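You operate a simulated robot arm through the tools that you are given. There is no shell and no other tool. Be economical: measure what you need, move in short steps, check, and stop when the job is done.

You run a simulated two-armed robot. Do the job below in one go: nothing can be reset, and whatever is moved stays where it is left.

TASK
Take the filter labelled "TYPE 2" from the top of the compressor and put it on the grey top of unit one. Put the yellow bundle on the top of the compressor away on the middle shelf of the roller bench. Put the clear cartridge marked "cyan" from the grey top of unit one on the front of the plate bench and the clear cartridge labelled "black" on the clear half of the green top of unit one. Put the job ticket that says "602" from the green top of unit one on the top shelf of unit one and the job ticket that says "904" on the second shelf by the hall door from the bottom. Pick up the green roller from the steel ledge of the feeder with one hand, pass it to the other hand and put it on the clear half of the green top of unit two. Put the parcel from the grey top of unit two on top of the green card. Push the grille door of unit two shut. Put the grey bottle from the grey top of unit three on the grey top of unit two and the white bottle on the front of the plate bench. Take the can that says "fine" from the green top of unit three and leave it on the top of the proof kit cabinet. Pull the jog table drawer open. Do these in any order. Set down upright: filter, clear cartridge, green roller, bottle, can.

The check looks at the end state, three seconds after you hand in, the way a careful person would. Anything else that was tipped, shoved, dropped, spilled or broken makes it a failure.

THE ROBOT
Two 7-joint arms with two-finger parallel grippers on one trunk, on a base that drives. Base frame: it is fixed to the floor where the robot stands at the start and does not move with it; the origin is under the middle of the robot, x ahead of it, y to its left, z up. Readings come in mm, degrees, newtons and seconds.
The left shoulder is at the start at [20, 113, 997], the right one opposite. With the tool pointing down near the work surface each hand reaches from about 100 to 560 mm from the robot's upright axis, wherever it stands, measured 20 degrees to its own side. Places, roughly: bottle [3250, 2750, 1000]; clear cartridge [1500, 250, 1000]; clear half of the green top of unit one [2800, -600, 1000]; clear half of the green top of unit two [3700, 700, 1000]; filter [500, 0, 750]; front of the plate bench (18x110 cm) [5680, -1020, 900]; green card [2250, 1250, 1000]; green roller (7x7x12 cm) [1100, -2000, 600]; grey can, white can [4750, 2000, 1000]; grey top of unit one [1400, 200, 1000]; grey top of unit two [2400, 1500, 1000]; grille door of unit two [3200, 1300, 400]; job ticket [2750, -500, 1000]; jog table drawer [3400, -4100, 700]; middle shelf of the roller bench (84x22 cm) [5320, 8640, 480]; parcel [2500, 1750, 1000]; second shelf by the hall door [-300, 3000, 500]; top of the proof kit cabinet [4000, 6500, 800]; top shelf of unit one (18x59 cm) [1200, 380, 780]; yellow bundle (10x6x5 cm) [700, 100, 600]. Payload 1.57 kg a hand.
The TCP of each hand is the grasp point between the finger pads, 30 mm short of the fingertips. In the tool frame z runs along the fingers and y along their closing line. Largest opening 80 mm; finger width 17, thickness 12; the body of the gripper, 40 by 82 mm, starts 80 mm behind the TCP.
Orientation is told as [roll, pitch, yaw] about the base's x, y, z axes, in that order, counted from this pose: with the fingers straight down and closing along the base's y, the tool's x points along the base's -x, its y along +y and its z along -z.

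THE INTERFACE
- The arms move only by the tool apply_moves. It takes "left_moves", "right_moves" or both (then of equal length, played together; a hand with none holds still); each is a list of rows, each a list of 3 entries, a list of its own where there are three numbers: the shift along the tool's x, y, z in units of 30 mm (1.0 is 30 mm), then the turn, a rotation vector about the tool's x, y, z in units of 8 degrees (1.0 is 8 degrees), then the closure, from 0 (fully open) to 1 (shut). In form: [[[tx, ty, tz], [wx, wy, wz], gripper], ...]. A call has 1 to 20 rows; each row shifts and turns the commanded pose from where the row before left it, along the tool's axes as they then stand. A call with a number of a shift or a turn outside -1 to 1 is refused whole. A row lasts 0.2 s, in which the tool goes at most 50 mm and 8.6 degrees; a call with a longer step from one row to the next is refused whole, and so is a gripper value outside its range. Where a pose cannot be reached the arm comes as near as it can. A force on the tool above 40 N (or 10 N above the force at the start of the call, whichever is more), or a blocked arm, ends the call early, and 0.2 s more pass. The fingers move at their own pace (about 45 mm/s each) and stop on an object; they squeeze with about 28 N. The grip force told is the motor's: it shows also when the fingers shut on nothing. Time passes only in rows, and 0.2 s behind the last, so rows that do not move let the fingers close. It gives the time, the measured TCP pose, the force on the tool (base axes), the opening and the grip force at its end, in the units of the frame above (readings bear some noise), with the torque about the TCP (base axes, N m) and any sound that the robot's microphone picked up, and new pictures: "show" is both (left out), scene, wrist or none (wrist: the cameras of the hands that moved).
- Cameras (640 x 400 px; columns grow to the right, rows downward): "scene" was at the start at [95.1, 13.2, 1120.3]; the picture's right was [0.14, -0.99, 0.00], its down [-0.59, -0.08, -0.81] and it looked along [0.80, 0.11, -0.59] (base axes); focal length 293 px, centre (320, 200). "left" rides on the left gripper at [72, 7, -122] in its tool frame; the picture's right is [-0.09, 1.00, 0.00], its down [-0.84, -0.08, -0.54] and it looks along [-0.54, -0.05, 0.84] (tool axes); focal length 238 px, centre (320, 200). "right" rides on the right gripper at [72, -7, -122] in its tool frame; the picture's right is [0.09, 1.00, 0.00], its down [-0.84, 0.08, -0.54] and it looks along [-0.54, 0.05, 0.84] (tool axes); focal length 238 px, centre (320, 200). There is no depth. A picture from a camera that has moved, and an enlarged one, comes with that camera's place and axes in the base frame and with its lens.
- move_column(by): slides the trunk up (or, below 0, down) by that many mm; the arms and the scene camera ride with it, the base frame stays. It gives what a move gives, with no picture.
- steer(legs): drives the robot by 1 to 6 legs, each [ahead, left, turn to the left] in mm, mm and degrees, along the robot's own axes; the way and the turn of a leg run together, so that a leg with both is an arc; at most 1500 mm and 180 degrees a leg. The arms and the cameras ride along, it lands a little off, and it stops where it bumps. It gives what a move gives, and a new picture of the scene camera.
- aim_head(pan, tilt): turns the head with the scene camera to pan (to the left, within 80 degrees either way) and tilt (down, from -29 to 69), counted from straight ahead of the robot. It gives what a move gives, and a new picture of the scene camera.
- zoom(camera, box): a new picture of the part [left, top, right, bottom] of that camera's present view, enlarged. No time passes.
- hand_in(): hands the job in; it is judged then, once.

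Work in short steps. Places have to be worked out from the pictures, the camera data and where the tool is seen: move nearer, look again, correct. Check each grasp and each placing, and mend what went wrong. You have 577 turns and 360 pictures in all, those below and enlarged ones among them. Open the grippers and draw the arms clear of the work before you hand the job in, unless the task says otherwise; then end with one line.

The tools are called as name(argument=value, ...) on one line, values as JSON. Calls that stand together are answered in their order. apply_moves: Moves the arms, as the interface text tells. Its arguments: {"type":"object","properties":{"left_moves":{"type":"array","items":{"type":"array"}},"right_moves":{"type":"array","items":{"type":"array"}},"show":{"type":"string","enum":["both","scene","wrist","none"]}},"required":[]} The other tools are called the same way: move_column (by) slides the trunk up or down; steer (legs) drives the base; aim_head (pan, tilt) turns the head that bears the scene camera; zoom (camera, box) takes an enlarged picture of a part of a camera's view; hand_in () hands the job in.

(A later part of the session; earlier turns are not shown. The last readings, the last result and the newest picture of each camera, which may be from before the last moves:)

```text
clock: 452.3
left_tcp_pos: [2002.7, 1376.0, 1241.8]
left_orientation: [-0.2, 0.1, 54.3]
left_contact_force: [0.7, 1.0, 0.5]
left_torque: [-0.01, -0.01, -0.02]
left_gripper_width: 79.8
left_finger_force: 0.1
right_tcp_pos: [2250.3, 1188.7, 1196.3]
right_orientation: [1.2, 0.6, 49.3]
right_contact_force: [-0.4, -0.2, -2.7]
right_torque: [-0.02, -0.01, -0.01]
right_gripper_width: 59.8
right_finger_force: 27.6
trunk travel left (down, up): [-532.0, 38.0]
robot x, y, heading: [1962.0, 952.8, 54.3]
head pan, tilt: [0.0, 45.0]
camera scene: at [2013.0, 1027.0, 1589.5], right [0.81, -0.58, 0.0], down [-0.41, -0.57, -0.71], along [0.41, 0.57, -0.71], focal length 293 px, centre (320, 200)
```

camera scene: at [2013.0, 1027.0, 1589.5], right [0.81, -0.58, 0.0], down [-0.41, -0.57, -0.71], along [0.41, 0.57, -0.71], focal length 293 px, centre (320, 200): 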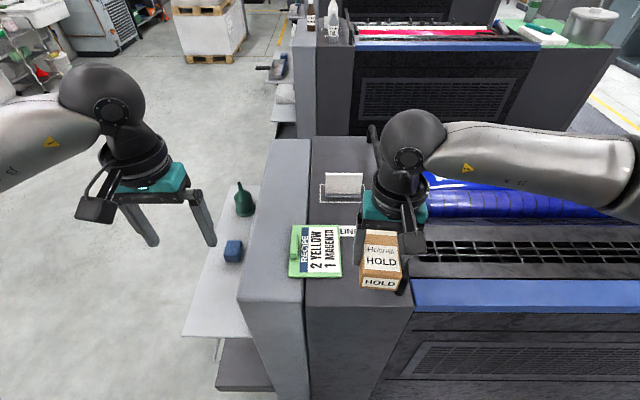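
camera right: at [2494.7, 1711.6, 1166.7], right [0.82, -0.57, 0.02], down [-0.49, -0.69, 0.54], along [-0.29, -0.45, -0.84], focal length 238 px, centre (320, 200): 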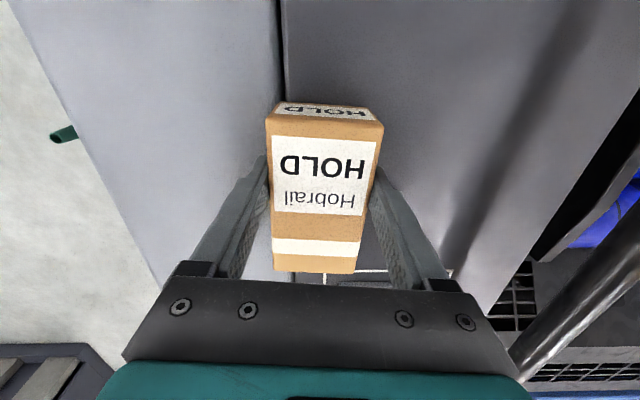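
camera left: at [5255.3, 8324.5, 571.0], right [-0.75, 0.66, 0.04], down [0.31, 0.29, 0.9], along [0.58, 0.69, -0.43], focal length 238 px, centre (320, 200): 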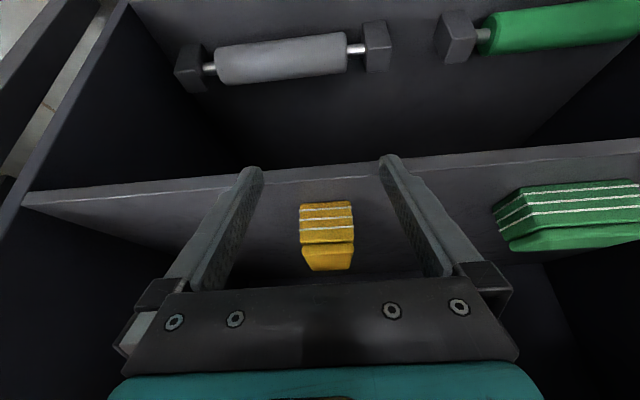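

The card's flat area is centred ~490 ahead. I bring the parcel over it, aligned, and lower partway.

apply_moves(right_moves=[[[0, 0, 0], [0, 0, -0.6], 0.9], [[-0.86, 0.53, 0], [0, 0, 0], 0.9], [[-0.86, 0.53, 0], [0, 0, 0], 0.9], [[-0.86, 0.53, 0], [0, 0, 0], 0.9], [[-0.86, 0.53, 0], [0, 0, 0], 0.9], [[-0.86, 0.53, 0], [0, 0, 0], 0.9], [[0, 0, 0.9], [0, 0, 0], 0.9], [[0, 0, 0.9], [0, 0, 0], 0.9], [[0, 0, 0.9], [0, 0, 0], 0.9], [[0, 0, 0.6], [0, 0, 0], 0.9]])

```text
clock: 454.5
left_tcp_pos: [2002.5, 1377.2, 1241.3]
left_orientation: [-0.2, 0.2, 54.3]
left_contact_force: [-0.3, 0.2, -0.2]
left_torque: [0.0, -0.01, -0.05]
left_gripper_width: 80.0
left_finger_force: 0.0
right_tcp_pos: [2257.8, 1341.0, 1097.2]
right_orientation: [1.1, 0.5, 54.2]
right_contact_force: [0.0, 0.3, -2.5]
right_torque: [-0.02, 0.04, 0.01]
right_gripper_width: 59.9
right_finger_force: 27.9
trunk travel left (down, up): [-532.0, 38.0]
robot x, y, heading: [1963.4, 951.6, 54.5]
head pan, tilt: [0.0, 45.0]
camera scene: at [2012.9, 1027.3, 1589.4], right [0.81, -0.58, 0.0], down [-0.41, -0.57, -0.71], along [0.41, 0.57, -0.71], focal length 293 px, centre (320, 200)
camera right: at [2224.1, 1277.9, 1219.3], right [-0.86, 0.51, 0.02], down [0.44, 0.72, 0.54], along [0.26, 0.47, -0.84], focal length 238 px, centre (320, 200)
```

scene: 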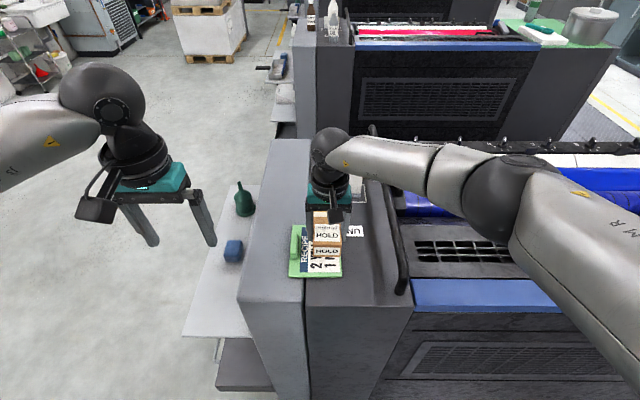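
right: 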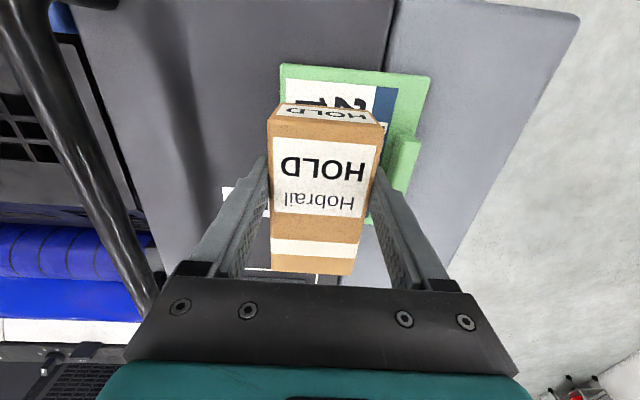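

I nudge 7 mm left to centre on the card and lower to contact.

apply_moves(right_moves=[[[0, 0.25, 0.4], [0, 0, 0], 0.9], [[0, 0, 0.4], [0, 0, 0], 0.9], [[0, 0, 0.1], [0, 0, 0], 0.9], [[0, 0, 0], [0, 0, 0], 0.9]], show="none")

apply_moves(right_moves=[[[0, 0, 0.13], [0, 0, 0], 0.9], [[0, 0, 0], [0, 0, 0], 0.9]], show="none")

apply_moves(right_moves=[[[0, 0, 0.13], [0, 0, 0], 0.9], [[0, 0, 0], [0, 0, 0], 0.9]], show="none")

```text
clock: 455.5
left_tcp_pos: [2002.5, 1376.7, 1241.8]
left_orientation: [-0.3, 0.1, 54.2]
left_contact_force: [-0.9, 0.3, 0.1]
left_torque: [0.0, 0.02, 0.02]
left_gripper_width: 80.0
left_finger_force: 0.1
right_tcp_pos: [2253.3, 1346.0, 1071.9]
right_orientation: [1.2, 0.4, 54.1]
right_contact_force: [-0.4, -0.7, -1.8]
right_torque: [-0.02, 0.05, -0.02]
right_gripper_width: 59.9
right_finger_force: 28.2
trunk travel left (down, up): [-532.0, 38.0]
robot x, y, heading: [1961.4, 952.3, 54.3]
head pan, tilt: [0.0, 45.0]
```

```text
clock: 456.1
left_tcp_pos: [2003.8, 1377.4, 1242.2]
left_orientation: [-0.3, 0.1, 54.2]
left_contact_force: [0.3, 1.3, -0.1]
left_torque: [-0.02, 0.01, -0.01]
left_gripper_width: 80.1
left_finger_force: 0.0
right_tcp_pos: [2252.3, 1346.6, 1067.2]
right_orientation: [1.2, 0.4, 54.0]
right_contact_force: [0.4, 0.5, -1.5]
right_torque: [-0.05, 0.02, -0.03]
right_gripper_width: 59.8
right_finger_force: 28.0
trunk travel left (down, up): [-532.0, 38.0]
robot x, y, heading: [1961.2, 953.4, 54.2]
head pan, tilt: [0.0, 45.0]
```

```text
clock: 456.7
left_tcp_pos: [2001.9, 1377.2, 1241.4]
left_orientation: [-0.2, 0.1, 54.2]
left_contact_force: [-0.5, -0.3, 0.1]
left_torque: [-0.02, 0.01, 0.01]
left_gripper_width: 79.9
left_finger_force: 0.1
right_tcp_pos: [2252.1, 1345.5, 1063.1]
right_orientation: [1.2, 0.4, 54.1]
right_contact_force: [-0.1, 0.8, -2.5]
right_torque: [-0.03, -0.01, 0.01]
right_gripper_width: 60.2
right_finger_force: 27.9
trunk travel left (down, up): [-532.0, 38.0]
robot x, y, heading: [1963.6, 949.7, 54.4]
head pan, tilt: [0.0, 45.0]
```

apply_moves(right_moves=[[[0, 0, 0.13], [0, 0, 0], 0.9], [[0, 0, 0], [0, 0, 0], 0.9]], show="none")

apply_moves(right_moves=[[[0, 0, 0.1], [0, 0, 0], 0.9], [[0, 0, 0], [0, 0, 0], 0.9]], show="none")

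apply_moves(right_moves=[[[0, 0, 0.1], [0, 0, 0], 0.9], [[0, 0, 0], [0, 0, 0], 0.9]], show="wrist")

```text
clock: 457.3
left_tcp_pos: [2002.2, 1376.2, 1242.0]
left_orientation: [-0.5, 0.1, 54.2]
left_contact_force: [-0.1, -0.7, -0.3]
left_torque: [0.01, 0.01, -0.03]
left_gripper_width: 79.9
left_finger_force: 0.0
right_tcp_pos: [2252.2, 1345.8, 1059.2]
right_orientation: [1.2, 0.5, 54.1]
right_contact_force: [0.0, -0.7, -2.5]
right_torque: [-0.03, 0.04, -0.02]
right_gripper_width: 59.8
right_finger_force: 27.8
trunk travel left (down, up): [-532.0, 38.0]
robot x, y, heading: [1965.4, 951.4, 54.5]
head pan, tilt: [0.0, 45.0]
```

```text
clock: 457.9
left_tcp_pos: [2002.3, 1377.1, 1242.5]
left_orientation: [-0.3, 0.1, 54.1]
left_contact_force: [0.0, -0.1, 0.5]
left_torque: [0.03, -0.02, 0.02]
left_gripper_width: 80.3
left_finger_force: 0.1
right_tcp_pos: [2253.9, 1345.1, 1056.0]
right_orientation: [1.2, 0.5, 54.2]
right_contact_force: [0.2, 0.1, -2.3]
right_torque: [-0.06, 0.0, -0.01]
right_gripper_width: 59.8
right_finger_force: 28.1
trunk travel left (down, up): [-532.0, 38.0]
robot x, y, heading: [1961.6, 950.8, 54.3]
head pan, tilt: [0.0, 45.0]
```

```text
clock: 458.5
left_tcp_pos: [2002.3, 1376.4, 1242.0]
left_orientation: [-0.3, 0.0, 54.2]
left_contact_force: [-0.2, -0.4, 0.2]
left_torque: [-0.03, -0.02, -0.04]
left_gripper_width: 80.0
left_finger_force: 0.1
right_tcp_pos: [2252.5, 1344.8, 1051.5]
right_orientation: [1.2, 0.4, 54.1]
right_contact_force: [0.2, -0.8, -2.6]
right_torque: [-0.04, 0.03, -0.01]
right_gripper_width: 59.9
right_finger_force: 27.6
trunk travel left (down, up): [-532.0, 38.0]
robot x, y, heading: [1961.2, 951.7, 54.1]
head pan, tilt: [0.0, 45.0]
camera right: at [2218.1, 1282.3, 1175.1], right [-0.86, 0.51, 0.02], down [0.44, 0.72, 0.54], along [0.26, 0.47, -0.84], focal length 238 px, centre (320, 200)
```

right: 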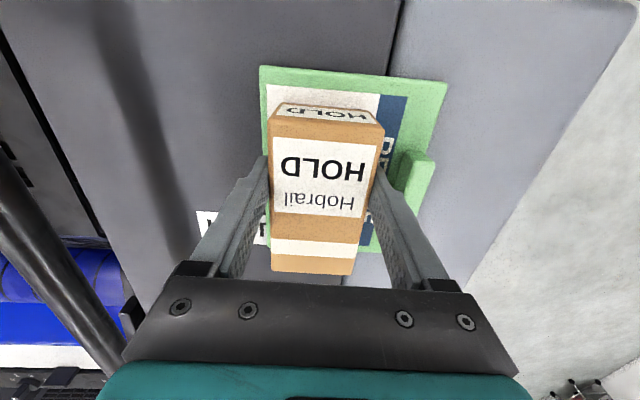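

apply_moves(right_moves=[[[0, 0, 0.1], [0, 0, 0], 0.9], [[0, 0, 0], [0, 0, 0], 0.9]], show="none")

apply_moves(right_moves=[[[0, 0, 0.08], [0, 0, 0], 0.9], [[0, 0, 0], [0, 0, 0], 0.9]], show="none")

apply_moves(right_moves=[[[0, 0, 0.06], [0, 0, 0], 0.9], [[0, 0, 0], [0, 0, 0], 0.9]], show="none")

```text
clock: 459.1
left_tcp_pos: [2003.1, 1376.3, 1242.5]
left_orientation: [-0.3, 0.0, 54.2]
left_contact_force: [-0.2, -0.4, 0.9]
left_torque: [-0.02, -0.03, 0.03]
left_gripper_width: 79.8
left_finger_force: 0.0
right_tcp_pos: [2252.6, 1345.2, 1052.8]
right_orientation: [1.1, 0.2, 54.1]
right_contact_force: [1.7, -0.8, 14.7]
right_torque: [-0.53, -0.26, 0.02]
right_gripper_width: 59.6
right_finger_force: 28.2
trunk travel left (down, up): [-532.0, 38.0]
robot x, y, heading: [1966.3, 950.5, 54.6]
head pan, tilt: [0.0, 45.0]
```

```text
clock: 459.7
left_tcp_pos: [2001.3, 1375.1, 1242.5]
left_orientation: [-0.3, -0.1, 54.3]
left_contact_force: [0.1, 0.1, 0.5]
left_torque: [0.02, 0.0, 0.0]
left_gripper_width: 80.1
left_finger_force: 0.1
right_tcp_pos: [2251.9, 1345.6, 1049.3]
right_orientation: [1.2, 0.2, 54.2]
right_contact_force: [1.7, 1.1, 20.6]
right_torque: [-0.23, -0.66, 0.03]
right_gripper_width: 59.8
right_finger_force: 27.8
trunk travel left (down, up): [-532.0, 38.0]
robot x, y, heading: [1958.0, 953.0, 54.3]
head pan, tilt: [0.0, 45.0]
```

```text
clock: 460.3
left_tcp_pos: [2001.4, 1375.7, 1241.9]
left_orientation: [-0.3, 0.1, 54.2]
left_contact_force: [-1.1, 0.3, -0.7]
left_torque: [-0.01, -0.01, 0.0]
left_gripper_width: 79.9
left_finger_force: 0.1
right_tcp_pos: [2251.8, 1345.7, 1048.8]
right_orientation: [1.2, 0.2, 54.1]
right_contact_force: [0.7, 1.3, 20.9]
right_torque: [-0.32, -0.6, 0.01]
right_gripper_width: 60.1
right_finger_force: 27.9
trunk travel left (down, up): [-532.0, 38.0]
robot x, y, heading: [1960.5, 948.4, 54.5]
head pan, tilt: [0.0, 45.0]
```

Contact. Open just enough, lift, and check.

apply_moves(right_moves=[[[0, 0, -0.06], [0, 0, 0], 0.15], [[0, 0, 0], [0, 0, 0], 0.12], [[0, 0, 0], [0, 0, 0], 0.12], [[0, 0, -0.5], [0, 0, 0], 0.12], [[0, 0, -1], [0, 0, 0], 0.12], [[0, 0, -1], [0, 0, 0], 0], [[0, 0, -1], [0, 0, 0], 0], [[0, 0, -1], [0, 0, 0], 0], [[0, 0, -0.5], [0, 0, 0], 0], [[0.9, -0.4, 0], [0, 0, 0], 0], [[0.9, -0.4, 0], [0, 0, 0], 0], [[0.9, -0.4, 0], [0, 0, 0], 0], [[0.9, -0.4, 0], [0, 0, 0], 0], [[0.9, -0.4, 0], [0, 0, 0], 0]])

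```text
clock: 463.3
left_tcp_pos: [2001.5, 1377.3, 1242.1]
left_orientation: [-0.2, 0.1, 54.2]
left_contact_force: [0.1, 0.6, 0.6]
left_torque: [0.05, 0.04, 0.02]
left_gripper_width: 80.1
left_finger_force: 0.1
right_tcp_pos: [2224.4, 1197.9, 1198.3]
right_orientation: [1.2, 0.4, 54.1]
right_contact_force: [-0.7, 0.2, -0.2]
right_torque: [-0.02, 0.0, -0.02]
right_gripper_width: 80.2
right_finger_force: 0.1
trunk travel left (down, up): [-532.0, 38.0]
robot x, y, heading: [1962.1, 955.8, 54.3]
head pan, tilt: [0.0, 45.0]
camera scene: at [2013.0, 1026.0, 1589.5], right [0.81, -0.58, 0.0], down [-0.41, -0.57, -0.71], along [0.41, 0.57, -0.71], focal length 293 px, centre (320, 200)
camera right: at [2190.4, 1135.9, 1319.3], right [-0.86, 0.51, 0.02], down [0.44, 0.72, 0.54], along [0.26, 0.47, -0.84], focal length 238 px, centre (320, 200)
```

scene: 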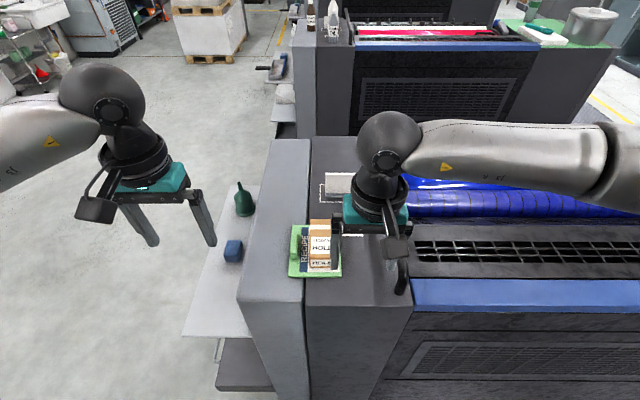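
right: 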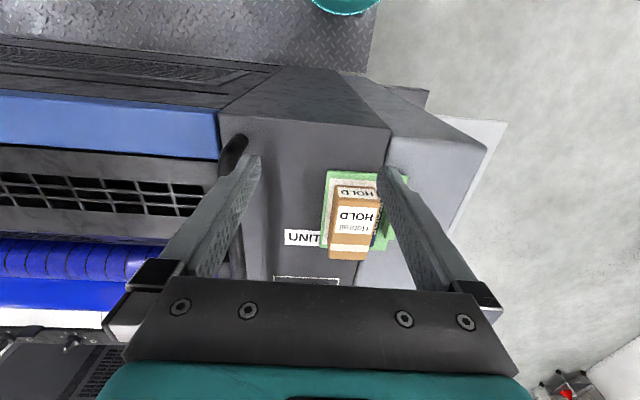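

The parcel rests on the green card. Next ticket 904: I turn round and go along gangway 1–2 to unit one's green top.

steer(legs=[[-130, 0, 0], [0, 0, 180], [0, 830, 0], [0, 830, 0], [110, 0, 0]])

aim_head(pan=0, tilt=45)

```text
clock: 480.8
left_tcp_pos: [3128.1, -639.1, 1242.3]
left_orientation: [-0.3, 0.0, -126.2]
left_contact_force: [-0.2, -0.1, 0.8]
left_torque: [-0.01, -0.03, 0.01]
left_gripper_width: 79.9
left_finger_force: 0.1
right_tcp_pos: [2907.2, -459.8, 1197.1]
right_orientation: [1.2, 0.5, -126.1]
right_contact_force: [-0.4, -0.1, -0.3]
right_torque: [-0.01, 0.01, 0.0]
right_gripper_width: 80.2
right_finger_force: 0.2
trunk travel left (down, up): [-532.0, 38.0]
robot x, y, heading: [3173.2, -217.9, -125.9]
head pan, tilt: [0.0, 45.0]
camera scene: at [3116.7, -286.4, 1589.4], right [-0.81, 0.59, 0.0], down [0.41, 0.57, -0.71], along [-0.41, -0.57, -0.71], focal length 293 px, centre (320, 200)
```

scene: 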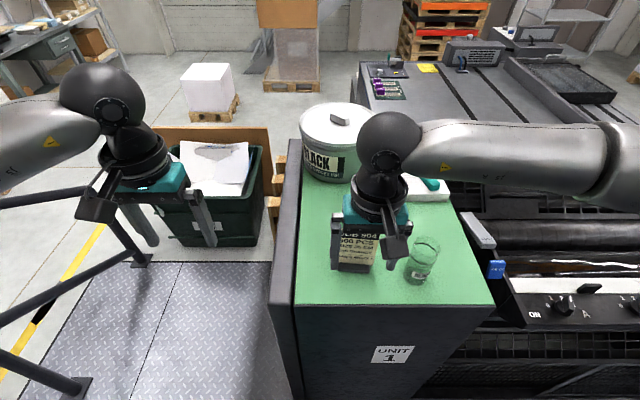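

```text
clock: 481.4
left_tcp_pos: [3128.0, -638.4, 1240.5]
left_orientation: [-0.3, 0.0, -126.1]
left_contact_force: [0.3, 0.5, 0.0]
left_torque: [0.01, 0.0, -0.05]
left_gripper_width: 80.1
left_finger_force: 0.1
right_tcp_pos: [2907.6, -461.1, 1198.3]
right_orientation: [1.0, 0.5, -126.1]
right_contact_force: [0.4, 0.5, 0.3]
right_torque: [0.01, -0.01, -0.01]
right_gripper_width: 80.0
right_finger_force: 0.0
trunk travel left (down, up): [-532.0, 38.0]
robot x, y, heading: [3171.2, -213.9, -126.2]
head pan, tilt: [0.0, 45.0]
camera scene: at [3116.9, -286.4, 1589.4], right [-0.81, 0.59, 0.0], down [0.41, 0.57, -0.71], along [-0.41, -0.57, -0.71], focal length 293 px, centre (320, 200)
```

scene: 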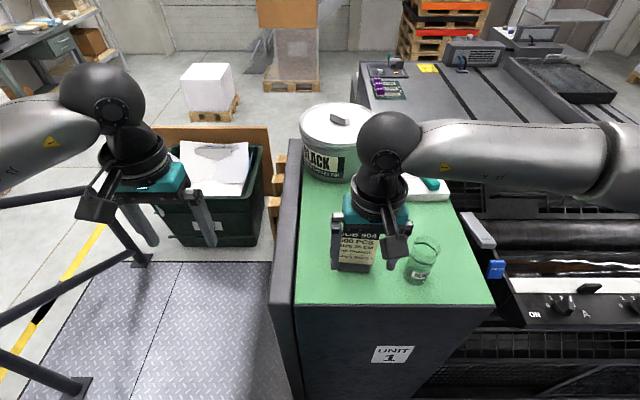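

904 stands near (2840, −541). I rotate the right hand 97° and move above it.

apply_moves(right_moves=[[[0, 0, 0], [0, 0, 1], 0.4], [[0, 0, 0], [0, 0, 1], 0.4], [[0, 0, 0], [0, 0, 1], 0.4], [[0, 0, 0], [0, 0, 1], 0.4], [[0, 0, 0], [0, 0, 1], 0.4], [[0, 0, 0], [0, 0, 1], 0.4], [[0, 0, 0], [0, 0, 1], 0.4], [[0, 0, 0], [0, 0, 1], 0.4], [[0, 0, 0], [0, 0, 1], 0.4], [[0, 0, 0], [0, 0, 1], 0.4], [[0, 0, 0], [0, 0, 1], 0.4], [[0, 0, 0], [0, 0, 1], 0.4], [[0.04, 0.87, 0], [0, 0, 0], 0.4], [[0.04, 0.87, 0], [0, 0, 0], 0.4], [[0.04, 0.87, 0], [0, 0, 0], 0.4], [[0.04, 0.87, 0], [0, 0, 0], 0.4], [[0, 0, 0], [0, 0, 0], 0.4]], show="wrist")

```text
clock: 485.0
left_tcp_pos: [3129.3, -638.1, 1241.1]
left_orientation: [-0.3, 0.1, -126.1]
left_contact_force: [1.2, 0.6, 0.2]
left_torque: [-0.03, -0.02, 0.01]
left_gripper_width: 80.2
left_finger_force: 0.2
right_tcp_pos: [2840.2, -540.4, 1196.1]
right_orientation: [-0.4, 1.1, 137.9]
right_contact_force: [-0.2, -0.2, 0.6]
right_torque: [0.01, 0.0, -0.03]
right_gripper_width: 48.3
right_finger_force: 0.0
trunk travel left (down, up): [-532.0, 38.0]
robot x, y, heading: [3173.3, -212.5, -125.9]
head pan, tilt: [0.0, 45.0]
camera right: at [2895.3, -582.7, 1319.6], right [-0.6, -0.8, -0.01], down [-0.68, 0.51, 0.52], along [-0.42, 0.32, -0.85], focal length 238 px, centre (320, 200)
```

right: 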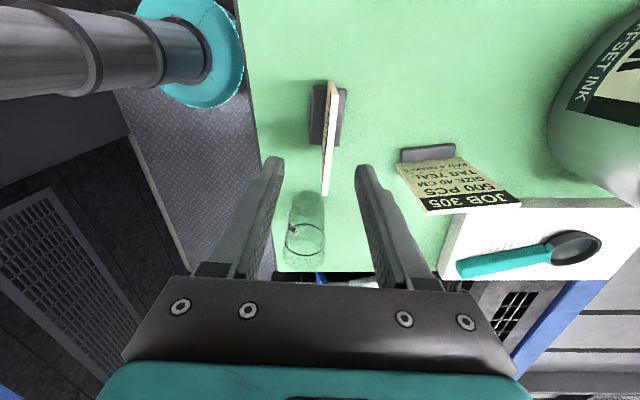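

Same picture as with 602: shift 8 mm, turn 5°, descend and close.

apply_moves(right_moves=[[[0, 0.27, 0], [0, 0, 0.6], 0.4], [[0, 0, 0.9], [0, 0, 0], 0.4], [[0, 0, 0.9], [0, 0, 0], 0.4], [[0, 0, 0.9], [0, 0, 0], 0.4], [[0, 0, 0.9], [0, 0, 0], 0.4], [[0, 0, 0.4], [0, 0, 0], 0.4], [[0, 0, 0], [0, 0, 0], 1], [[0, 0, 0], [0, 0, 0], 1], [[0, 0, 0], [0, 0, 0], 1], [[0, 0, 0], [0, 0, 0], 1]], show="wrist")

```text
clock: 487.2
left_tcp_pos: [3128.7, -638.1, 1241.9]
left_orientation: [-0.2, 0.2, -126.1]
left_contact_force: [-1.3, -0.1, 0.2]
left_torque: [-0.01, 0.04, 0.0]
left_gripper_width: 80.2
left_finger_force: 0.1
right_tcp_pos: [2837.1, -549.2, 1077.3]
right_orientation: [-0.7, 1.0, 133.1]
right_contact_force: [-0.6, 0.1, 0.5]
right_torque: [-0.01, 0.0, 0.03]
right_gripper_width: 5.8
right_finger_force: 25.9
trunk travel left (down, up): [-532.0, 38.0]
robot x, y, heading: [3171.8, -215.4, -125.7]
head pan, tilt: [0.0, 45.0]
camera right: at [2889.1, -595.4, 1199.7], right [-0.66, -0.75, -0.01], down [-0.64, 0.56, 0.53], along [-0.39, 0.36, -0.85], focal length 238 px, centre (320, 200)
```

right: 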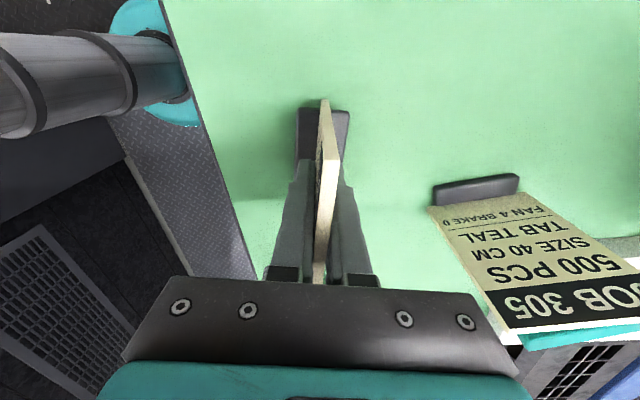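

904 is held. I lift, draw back and drive out of the gangway toward the shelf by the hall door.

apply_moves(right_moves=[[[0, 0, -1], [0, 0, 0], 1], [[0, 0, -1], [0, 0, 0], 1], [[0, 0, -1], [0, 0, 0], 1], [[0, 0, -1], [0, 0, 0], 1], [[0, 0, -1], [0, 0, 0], 1], [[-0.18, -0.95, 0], [0, 0, 0], 1], [[-0.18, -0.95, 0], [0, 0, 0], 1], [[-0.18, -0.95, 0], [0, 0, 0], 1], [[-0.18, -0.95, 0], [0, 0, 0], 1]], show="none")

steer(legs=[[-130, 0, 0.5], [0, -1200, 0], [0, -1200, 0], [0, 0, -90], [1000, 0, 0], [0, -500, 0]])

aim_head(pan=0, tilt=30)

```text
clock: 489.2
left_tcp_pos: [3128.6, -638.4, 1242.3]
left_orientation: [-0.2, 0.1, -126.1]
left_contact_force: [-0.1, 1.1, 0.0]
left_torque: [-0.01, 0.0, -0.02]
left_gripper_width: 80.0
left_finger_force: 0.1
right_tcp_pos: [2903.8, -453.6, 1227.4]
right_orientation: [-0.6, 1.0, 133.0]
right_contact_force: [-0.3, 0.2, -0.6]
right_torque: [-0.03, -0.03, -0.01]
right_gripper_width: 5.6
right_finger_force: 25.4
trunk travel left (down, up): [-532.0, 38.0]
robot x, y, heading: [3173.2, -213.0, -126.0]
head pan, tilt: [0.0, 45.0]
```

```text
clock: 513.1
left_tcp_pos: [356.1, 2339.3, 1242.2]
left_orientation: [-0.2, 0.0, 143.7]
left_contact_force: [0.5, -0.2, 0.2]
left_torque: [0.01, -0.01, 0.01]
left_gripper_width: 79.9
left_finger_force: 0.1
right_tcp_pos: [541.5, 2564.4, 1227.2]
right_orientation: [-0.8, 1.1, 42.9]
right_contact_force: [-0.4, 0.5, -1.1]
right_torque: [-0.03, -0.03, 0.02]
right_gripper_width: 5.8
right_finger_force: 25.6
trunk travel left (down, up): [-532.0, 38.0]
robot x, y, heading: [781.5, 2293.4, 143.8]
head pan, tilt: [0.0, 45.0]
camera scene: at [705.2, 2349.8, 1589.5], right [0.59, 0.81, 0.0], down [0.57, -0.42, -0.71], along [-0.57, 0.42, -0.71], focal length 293 px, centre (320, 200)
```

scene: 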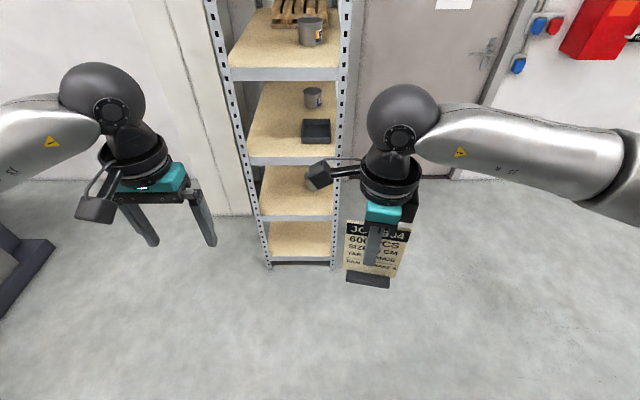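

```text
clock: 513.8
left_tcp_pos: [355.7, 2339.8, 1241.5]
left_orientation: [-0.3, 0.1, 143.7]
left_contact_force: [0.0, -0.4, 0.2]
left_torque: [0.0, -0.01, 0.0]
left_gripper_width: 80.1
left_finger_force: 0.0
right_tcp_pos: [542.7, 2564.8, 1227.6]
right_orientation: [-0.7, 1.0, 42.7]
right_contact_force: [-0.1, 0.3, -1.1]
right_torque: [-0.03, 0.02, 0.02]
right_gripper_width: 5.6
right_finger_force: 25.5
trunk travel left (down, up): [-532.0, 38.0]
robot x, y, heading: [779.3, 2293.7, 143.8]
head pan, tilt: [0.0, 30.0]
camera scene: at [697.4, 2354.7, 1612.0], right [0.59, 0.81, 0.0], down [0.4, -0.3, -0.87], along [-0.7, 0.51, -0.5], focal length 293 px, centre (320, 200)
```

scene: 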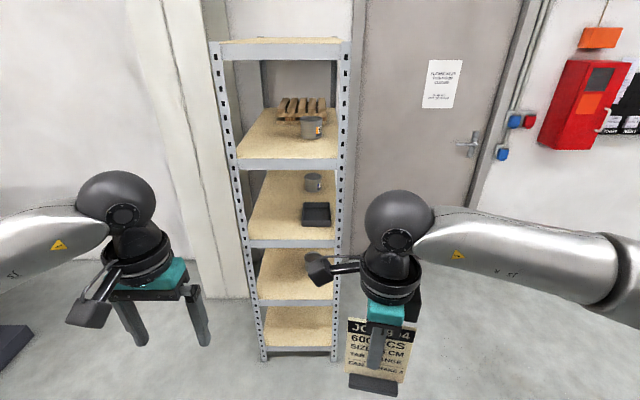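

The rack's second shelf from the bottom (z≈500) has only ~310 mm clearance, so the hand must enter tilted. I'll regrip the ticket at a tilt using the free compressor top first. Driving there.

steer(legs=[[0, 965, 0], [0, 965, 0], [0, 0, 180], [690, 0, 0]])

aim_head(pan=0, tilt=45)

```text
clock: 534.2
left_tcp_pos: [617.2, 294.1, 1242.1]
left_orientation: [-0.3, 0.1, -36.1]
left_contact_force: [1.3, -1.1, 0.0]
left_torque: [-0.03, 0.01, 0.01]
left_gripper_width: 80.0
left_finger_force: 0.0
right_tcp_pos: [432.1, 69.9, 1226.4]
right_orientation: [-0.7, 1.0, -137.0]
right_contact_force: [0.7, 0.5, -1.3]
right_torque: [-0.02, 0.03, 0.05]
right_gripper_width: 5.9
right_finger_force: 25.8
trunk travel left (down, up): [-532.0, 38.0]
robot x, y, heading: [189.3, 336.0, -35.9]
head pan, tilt: [0.0, 30.0]
camera scene: at [272.3, 281.6, 1612.1], right [-0.59, -0.81, 0.0], down [-0.4, 0.29, -0.87], along [0.7, -0.51, -0.5], focal length 293 px, centre (320, 200)
```

scene: 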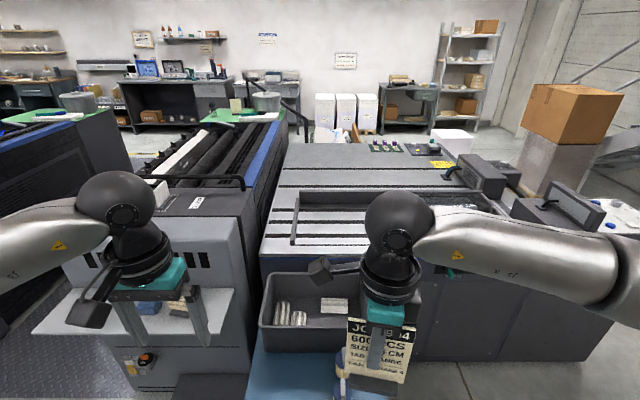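

```text
clock: 535.0
left_tcp_pos: [616.2, 295.2, 1241.4]
left_orientation: [-0.4, 0.1, -36.2]
left_contact_force: [-0.1, -0.4, -0.6]
left_torque: [-0.03, -0.01, -0.03]
left_gripper_width: 79.9
left_finger_force: 0.0
right_tcp_pos: [431.9, 69.8, 1226.3]
right_orientation: [-0.6, 1.0, -137.1]
right_contact_force: [-0.4, 0.6, -1.2]
right_torque: [0.0, -0.01, 0.02]
right_gripper_width: 5.8
right_finger_force: 25.5
trunk travel left (down, up): [-532.0, 38.0]
robot x, y, heading: [190.7, 343.5, -35.9]
head pan, tilt: [0.0, 45.0]
camera scene: at [264.4, 287.3, 1589.5], right [-0.59, -0.81, 0.0], down [-0.57, 0.42, -0.71], along [0.57, -0.42, -0.71], focal length 293 px, centre (320, 200)
```

scene: 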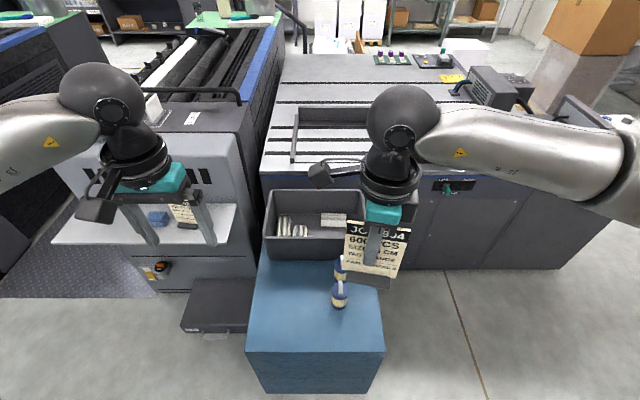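

Free area is left of the filters. I shift left 200, forward 60, turn the hand to nominal yaw and lower the trunk.

steer(legs=[[0, 200, 0.9], [55, 0, 0]])

apply_moves(right_moves=[[[0, 0, 0], [0, 0, -1], 1], [[0, 0, 0], [0, 0, -1], 1], [[0, 0, 0], [0, 0, -1], 1], [[0, 0, 0], [0, 0, -1], 1], [[0, 0, 0], [0, 0, -1], 1], [[0, 0, 0], [0, 0, -1], 1], [[0, 0, 0], [0, 0, -1], 1], [[0, 0, 0], [0, 0, -1], 1], [[0, 0, 0], [0, 0, -1], 1], [[0, 0, 0], [0, 0, -1], 1], [[0, 0, 0], [0, 0, -1], 1], [[0, 0, 0], [0, 0, -1], 1], [[0, 0, 0], [0, 0, -0.7], 1]], show="none")

move_column(by=-400)

move_column(by=-80)

aim_head(pan=0, tilt=50)

```text
clock: 537.2
left_tcp_pos: [780.4, 434.6, 1241.7]
left_orientation: [-0.4, 0.2, -35.4]
left_contact_force: [-0.5, -0.2, 0.0]
left_torque: [-0.04, 0.06, 0.01]
left_gripper_width: 80.1
left_finger_force: 0.0
right_tcp_pos: [599.1, 206.5, 1226.5]
right_orientation: [-0.6, 1.0, -136.1]
right_contact_force: [0.9, -0.3, -0.7]
right_torque: [0.03, 0.02, 0.0]
right_gripper_width: 6.0
right_finger_force: 25.2
trunk travel left (down, up): [-532.0, 38.0]
robot x, y, heading: [351.3, 470.0, -35.1]
head pan, tilt: [0.0, 45.0]
camera scene: at [428.6, 419.8, 1589.3], right [-0.58, -0.82, 0.0], down [-0.58, 0.41, -0.71], along [0.58, -0.41, -0.71], focal length 293 px, centre (320, 200)
```

scene: 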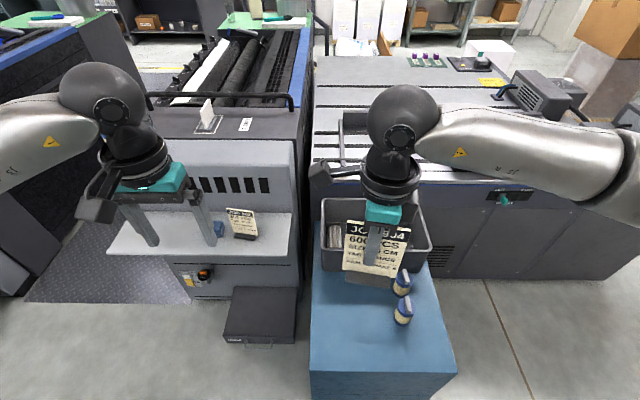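

```text
clock: 540.0
left_tcp_pos: [779.3, 434.2, 1242.0]
left_orientation: [-0.3, 0.1, -35.3]
left_contact_force: [-0.6, 0.4, -0.6]
left_torque: [-0.01, 0.04, -0.01]
left_gripper_width: 80.5
left_finger_force: 0.1
right_tcp_pos: [597.8, 204.6, 1227.2]
right_orientation: [1.2, 0.5, -34.3]
right_contact_force: [0.3, 0.0, -0.5]
right_torque: [0.01, -0.02, 0.03]
right_gripper_width: 5.5
right_finger_force: 25.4
trunk travel left (down, up): [-532.0, 38.0]
robot x, y, heading: [354.0, 469.9, -35.1]
head pan, tilt: [0.0, 45.0]
```

```text
clock: 543.8
left_tcp_pos: [778.7, 434.7, 841.3]
left_orientation: [-0.3, 0.1, -35.4]
left_contact_force: [0.7, 0.5, 0.5]
left_torque: [0.01, -0.01, -0.01]
left_gripper_width: 80.1
left_finger_force: 0.1
right_tcp_pos: [597.1, 205.8, 826.6]
right_orientation: [1.2, 0.4, -34.6]
right_contact_force: [0.3, 0.9, -0.8]
right_torque: [-0.01, 0.0, -0.02]
right_gripper_width: 5.6
right_finger_force: 25.5
trunk travel left (down, up): [-132.0, 438.0]
robot x, y, heading: [352.4, 474.3, -35.3]
head pan, tilt: [0.0, 45.0]
```

```text
clock: 545.0
left_tcp_pos: [778.4, 433.6, 761.4]
left_orientation: [-0.3, 0.1, -35.4]
left_contact_force: [0.4, -0.5, -1.1]
left_torque: [0.02, 0.01, -0.01]
left_gripper_width: 80.1
left_finger_force: 0.1
right_tcp_pos: [597.7, 205.4, 747.2]
right_orientation: [1.2, 0.4, -34.6]
right_contact_force: [0.0, 0.4, -1.3]
right_torque: [-0.02, 0.0, -0.02]
right_gripper_width: 5.6
right_finger_force: 25.8
trunk travel left (down, up): [-52.0, 518.0]
robot x, y, heading: [352.5, 473.1, -35.2]
head pan, tilt: [0.0, 45.0]
```

```text
clock: 545.6
left_tcp_pos: [778.1, 434.6, 761.4]
left_orientation: [-0.3, 0.1, -35.4]
left_contact_force: [-0.2, 0.5, -0.8]
left_torque: [0.0, -0.02, 0.01]
left_gripper_width: 79.7
left_finger_force: 0.0
right_tcp_pos: [597.1, 204.6, 746.1]
right_orientation: [1.2, 0.4, -34.6]
right_contact_force: [0.5, 0.1, -0.4]
right_torque: [-0.03, 0.0, 0.0]
right_gripper_width: 5.7
right_finger_force: 25.9
trunk travel left (down, up): [-52.0, 518.0]
robot x, y, heading: [353.7, 470.4, -35.2]
head pan, tilt: [0.0, 50.0]
camera scene: at [423.2, 422.9, 1102.6], right [-0.58, -0.82, 0.0], down [-0.63, 0.44, -0.64], along [0.53, -0.37, -0.77], focal length 293 px, centre (320, 200)
```

scene: 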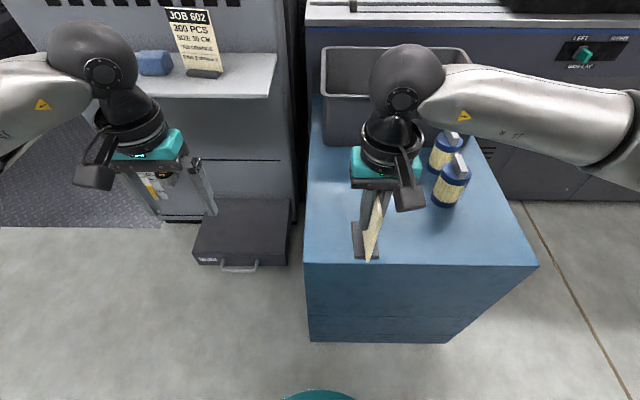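

I move 85 mm in over the compressor top and lower to contact.

apply_moves(right_moves=[[[-0.95, 0, 0], [0, 0, 0], 1], [[-0.95, 0, 0], [0, 0, 0], 1], [[-0.95, 0, 0], [0, 0, 0], 1], [[0, 0, 0.9], [0, 0, 0], 1], [[0, 0, 0.9], [0, 0, 0], 1], [[0, 0, 0.2], [0, 0, 0], 1], [[0, 0, 0], [0, 0, 0], 1]], show="none")

apply_moves(right_moves=[[[0, 0, 0.15], [0, 0, 0], 1], [[0, 0, 0], [0, 0, 0], 1]], show="none")

apply_moves(right_moves=[[[0, 0, 0.12], [0, 0, 0], 1], [[0, 0, 0], [0, 0, 0], 1]], show="wrist")

```text
clock: 547.2
left_tcp_pos: [780.4, 433.2, 762.1]
left_orientation: [-0.3, 0.1, -35.4]
left_contact_force: [-0.1, -0.2, 0.0]
left_torque: [0.02, 0.01, 0.01]
left_gripper_width: 80.1
left_finger_force: 0.0
right_tcp_pos: [668.5, 159.3, 685.0]
right_orientation: [1.2, 0.4, -34.5]
right_contact_force: [0.2, 0.1, -1.0]
right_torque: [0.01, 0.02, -0.02]
right_gripper_width: 5.7
right_finger_force: 25.2
trunk travel left (down, up): [-52.0, 518.0]
robot x, y, heading: [354.6, 471.2, -35.1]
head pan, tilt: [0.0, 50.0]
```

```text
clock: 547.8
left_tcp_pos: [778.6, 434.4, 762.6]
left_orientation: [-0.2, 0.1, -35.4]
left_contact_force: [0.4, -0.1, 0.6]
left_torque: [0.01, -0.02, 0.0]
left_gripper_width: 80.1
left_finger_force: 0.1
right_tcp_pos: [667.9, 158.9, 680.9]
right_orientation: [1.2, 0.5, -34.6]
right_contact_force: [-0.7, -0.3, -0.6]
right_torque: [-0.02, 0.01, -0.03]
right_gripper_width: 5.7
right_finger_force: 25.6
trunk travel left (down, up): [-52.0, 518.0]
robot x, y, heading: [355.5, 475.5, -35.0]
head pan, tilt: [0.0, 50.0]
```

```text
clock: 548.4
left_tcp_pos: [778.3, 434.5, 762.7]
left_orientation: [-0.3, 0.1, -35.5]
left_contact_force: [-0.4, -0.8, 0.3]
left_torque: [0.01, 0.03, -0.01]
left_gripper_width: 79.7
left_finger_force: 0.0
right_tcp_pos: [667.5, 159.2, 677.1]
right_orientation: [1.2, 0.4, -34.7]
right_contact_force: [-0.1, 0.3, -1.1]
right_torque: [0.01, 0.02, 0.01]
right_gripper_width: 5.5
right_finger_force: 26.2
trunk travel left (down, up): [-52.0, 518.0]
robot x, y, heading: [356.9, 472.6, -35.4]
head pan, tilt: [0.0, 50.0]
camera right: at [604.1, 191.2, 799.7], right [0.49, 0.87, 0.02], down [0.73, -0.42, 0.54], along [0.48, -0.25, -0.84], focal length 238 px, centre (320, 200)
```

right: 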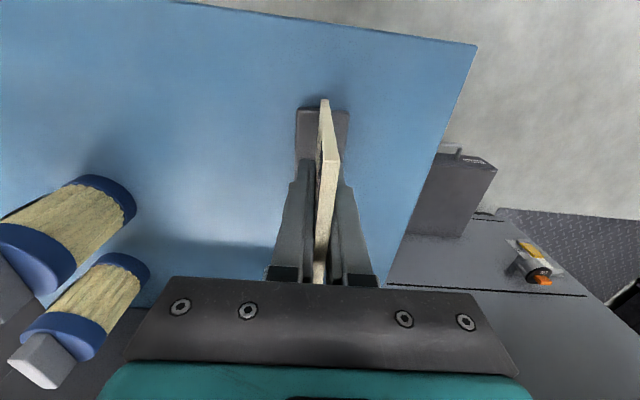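

apply_moves(right_moves=[[[0, 0, 0.12], [0, 0, 0], 1], [[0, 0, 0], [0, 0, 0], 1]], show="none")

apply_moves(right_moves=[[[0, 0, 0.12], [0, 0, 0], 1], [[0, 0, 0], [0, 0, 0], 1]], show="none")

apply_moves(right_moves=[[[0, 0, 0.1], [0, 0, 0], 1], [[0, 0, 0], [0, 0, 0], 1]], show="none")

```text
clock: 549.0
left_tcp_pos: [779.0, 434.5, 762.0]
left_orientation: [-0.3, 0.0, -35.5]
left_contact_force: [0.1, 0.0, -0.8]
left_torque: [-0.02, 0.01, 0.02]
left_gripper_width: 79.8
left_finger_force: 0.1
right_tcp_pos: [669.0, 158.1, 677.6]
right_orientation: [1.2, 0.3, -34.7]
right_contact_force: [-0.3, -1.2, 16.8]
right_torque: [-0.03, 0.68, 0.04]
right_gripper_width: 5.7
right_finger_force: 25.5
trunk travel left (down, up): [-52.0, 518.0]
robot x, y, heading: [355.0, 473.0, -35.2]
head pan, tilt: [0.0, 50.0]
```

```text
clock: 549.6
left_tcp_pos: [777.9, 433.9, 763.5]
left_orientation: [-0.2, 0.0, -35.4]
left_contact_force: [-0.2, 0.0, -0.2]
left_torque: [0.01, 0.04, -0.01]
left_gripper_width: 79.8
left_finger_force: 0.0
right_tcp_pos: [668.7, 158.9, 673.0]
right_orientation: [1.1, 0.2, -34.7]
right_contact_force: [3.9, -2.6, 18.4]
right_torque: [-0.4, 0.16, 0.04]
right_gripper_width: 5.8
right_finger_force: 25.4
trunk travel left (down, up): [-52.0, 518.0]
robot x, y, heading: [352.0, 472.2, -35.0]
head pan, tilt: [0.0, 50.0]
```

```text
clock: 550.2
left_tcp_pos: [779.4, 434.6, 763.3]
left_orientation: [-0.3, 0.1, -35.5]
left_contact_force: [0.7, -0.3, 0.6]
left_torque: [0.01, -0.02, -0.02]
left_gripper_width: 80.0
left_finger_force: 0.1
right_tcp_pos: [668.7, 158.6, 670.4]
right_orientation: [1.2, 0.3, -34.5]
right_contact_force: [1.8, -0.6, 20.1]
right_torque: [-0.3, 0.29, 0.06]
right_gripper_width: 5.8
right_finger_force: 26.1
trunk travel left (down, up): [-52.0, 518.0]
robot x, y, heading: [357.0, 471.7, -35.3]
head pan, tilt: [0.0, 50.0]
```

Ticket stands on the compressor. I open slightly, tilt the hand 40° about the card, and regrip.

apply_moves(right_moves=[[[0, 0, -0.05], [0, 0, 0], 0.6], [[0, 0, 0], [0, 0, 0], 0.6], [[0, 0, 0], [0, 0, 0], 0.6], [[0, 0, 0], [0, -1, 0], 0.6], [[0, 0, 0], [0, -1, 0], 0.6], [[0, 0, 0], [0, -1, 0], 0.6], [[0, 0, 0], [0, -1, 0], 0.6], [[0, 0, 0], [0, -1, 0], 0.6], [[0, 0, 0], [0, 0, 0], 0.6]])

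```text
clock: 552.2
left_tcp_pos: [778.9, 434.2, 761.9]
left_orientation: [-0.2, 0.1, -35.5]
left_contact_force: [0.9, 0.9, 0.7]
left_torque: [-0.03, 0.04, 0.01]
left_gripper_width: 80.0
left_finger_force: 0.0
right_tcp_pos: [668.0, 158.3, 669.2]
right_orientation: [1.5, -39.6, -35.5]
right_contact_force: [0.0, -0.5, 0.8]
right_torque: [0.04, 0.04, -0.01]
right_gripper_width: 32.1
right_finger_force: 0.1
trunk travel left (down, up): [-52.0, 518.0]
robot x, y, heading: [353.3, 470.2, -35.5]
head pan, tilt: [0.0, 50.0]
camera scene: at [423.2, 422.9, 1102.6], right [-0.58, -0.82, 0.0], down [-0.63, 0.44, -0.64], along [0.53, -0.37, -0.77], focal length 293 px, centre (320, 200)
camera right: at [553.6, 228.0, 716.6], right [0.51, 0.86, -0.04], down [0.28, -0.12, 0.95], along [0.82, -0.49, -0.3], focal length 238 px, centre (320, 200)
```

scene: 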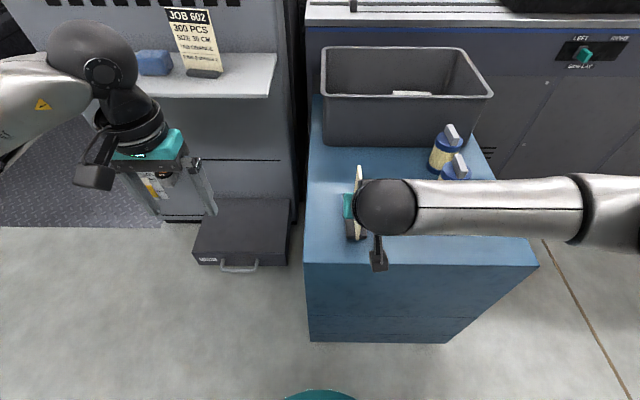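
right: 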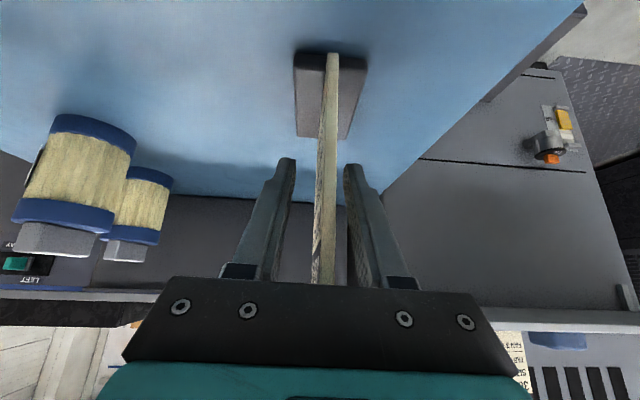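

apply_moves(right_moves=[[[0, 0, 0], [0, 0, 0], 1], [[0, 0, 0], [0, 0, 0], 1], [[0, 0, 0], [0, 0, 0], 1], [[0, 0, 0], [0, 0, 0], 1], [[-0.64, 0, -0.77], [0, 0, 0], 1], [[-0.64, 0, -0.77], [0, 0, 0], 1], [[-0.64, 0, -0.77], [0, 0, 0], 1]])

```text
clock: 553.8
left_tcp_pos: [780.5, 433.9, 761.0]
left_orientation: [-0.3, 0.1, -35.5]
left_contact_force: [-0.8, 0.2, 0.7]
left_torque: [0.0, 0.02, -0.02]
left_gripper_width: 80.0
left_finger_force: 0.1
right_tcp_pos: [667.6, 157.6, 760.1]
right_orientation: [1.5, -39.5, -35.5]
right_contact_force: [0.2, 1.3, -0.6]
right_torque: [-0.03, -0.02, 0.01]
right_gripper_width: 5.6
right_finger_force: 25.4
trunk travel left (down, up): [-52.0, 518.0]
robot x, y, heading: [353.8, 471.7, -35.4]
head pan, tilt: [0.0, 50.0]
camera scene: at [423.2, 422.9, 1102.6], right [-0.58, -0.82, 0.0], down [-0.63, 0.44, -0.64], along [0.53, -0.37, -0.77], focal length 293 px, centre (320, 200)
camera right: at [553.6, 226.2, 806.8], right [0.51, 0.86, -0.04], down [0.28, -0.12, 0.95], along [0.81, -0.49, -0.3], focal length 238 px, centre (320, 200)
```

scene: 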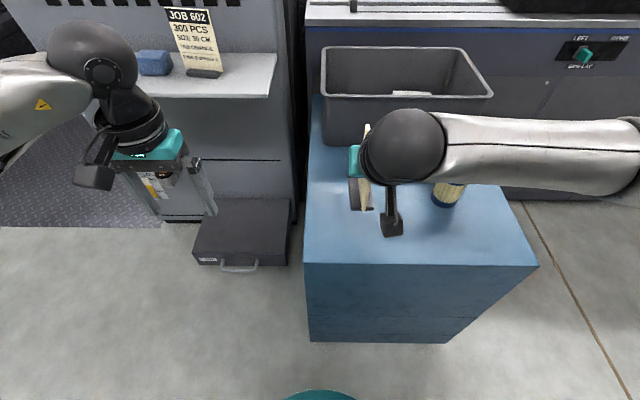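
right: 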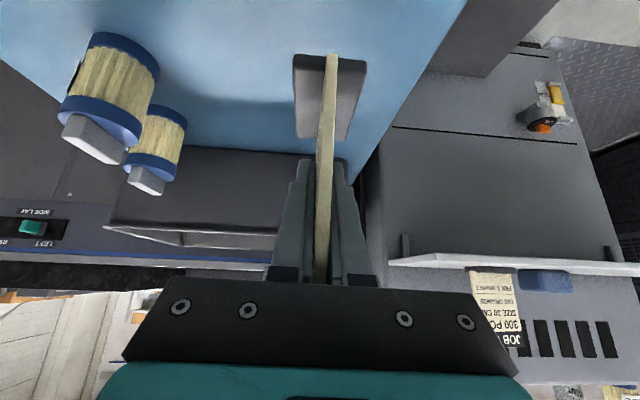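

904 regripped at 40° tilt with its foot level. Back to the rack.

steer(legs=[[-670, 0, 0], [0, 0, 180], [0, -778, 0], [0, -778, 0], [250, 0, 0]])

aim_head(pan=0, tilt=35)

```text
clock: 561.8
left_tcp_pos: [-237.0, 1287.2, 761.2]
left_orientation: [-0.7, 0.1, 65.9]
left_contact_force: [-0.9, 0.4, 0.3]
left_torque: [0.03, -0.02, -0.01]
left_gripper_width: 79.9
left_finger_force: 0.0
right_tcp_pos: [47.7, 1239.3, 755.9]
right_orientation: [1.6, -39.1, 66.8]
right_contact_force: [0.5, 0.5, -0.7]
right_torque: [0.03, 0.03, -0.01]
right_gripper_width: 5.5
right_finger_force: 25.2
trunk travel left (down, up): [-52.0, 518.0]
robot x, y, heading: [-195.2, 862.5, 67.1]
head pan, tilt: [0.0, 50.0]
stopped in leg 2: the robot was blocked; the commanded pose is now the measured one
camera scene: at [-157.8, 948.5, 1102.0], right [0.92, -0.39, 0.0], down [-0.3, -0.71, -0.64], along [0.25, 0.59, -0.77], focal length 293 px, centre (320, 200)
```

scene: 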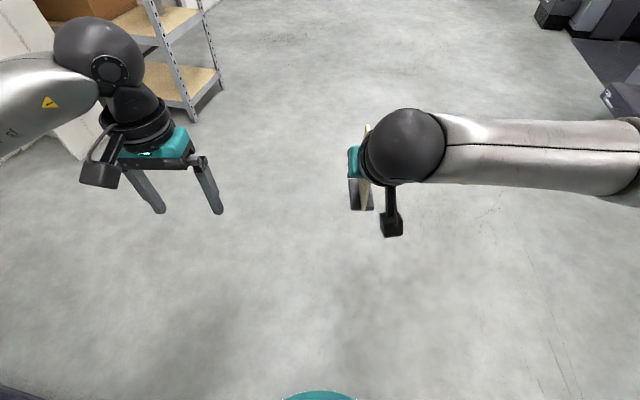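

```text
clock: 562.5
left_tcp_pos: [-237.2, 1287.0, 760.3]
left_orientation: [-0.7, 0.3, 66.1]
left_contact_force: [0.7, -0.1, 0.7]
left_torque: [0.01, 0.03, 0.0]
left_gripper_width: 80.1
left_finger_force: 0.0
right_tcp_pos: [49.0, 1240.4, 754.2]
right_orientation: [1.7, -38.9, 66.8]
right_contact_force: [0.0, 0.1, -0.6]
right_torque: [-0.02, -0.03, 0.0]
right_gripper_width: 5.5
right_finger_force: 25.7
trunk travel left (down, up): [-52.0, 518.0]
robot x, y, heading: [-196.8, 863.6, 67.5]
head pan, tilt: [0.0, 35.0]
camera scene: at [-152.7, 959.9, 1123.3], right [0.92, -0.39, 0.0], down [-0.23, -0.54, -0.81], along [0.31, 0.75, -0.58], focal length 293 px, centre (320, 200)
```

scene: 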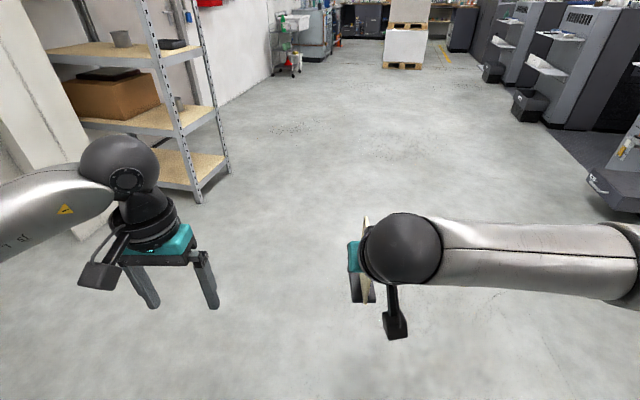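

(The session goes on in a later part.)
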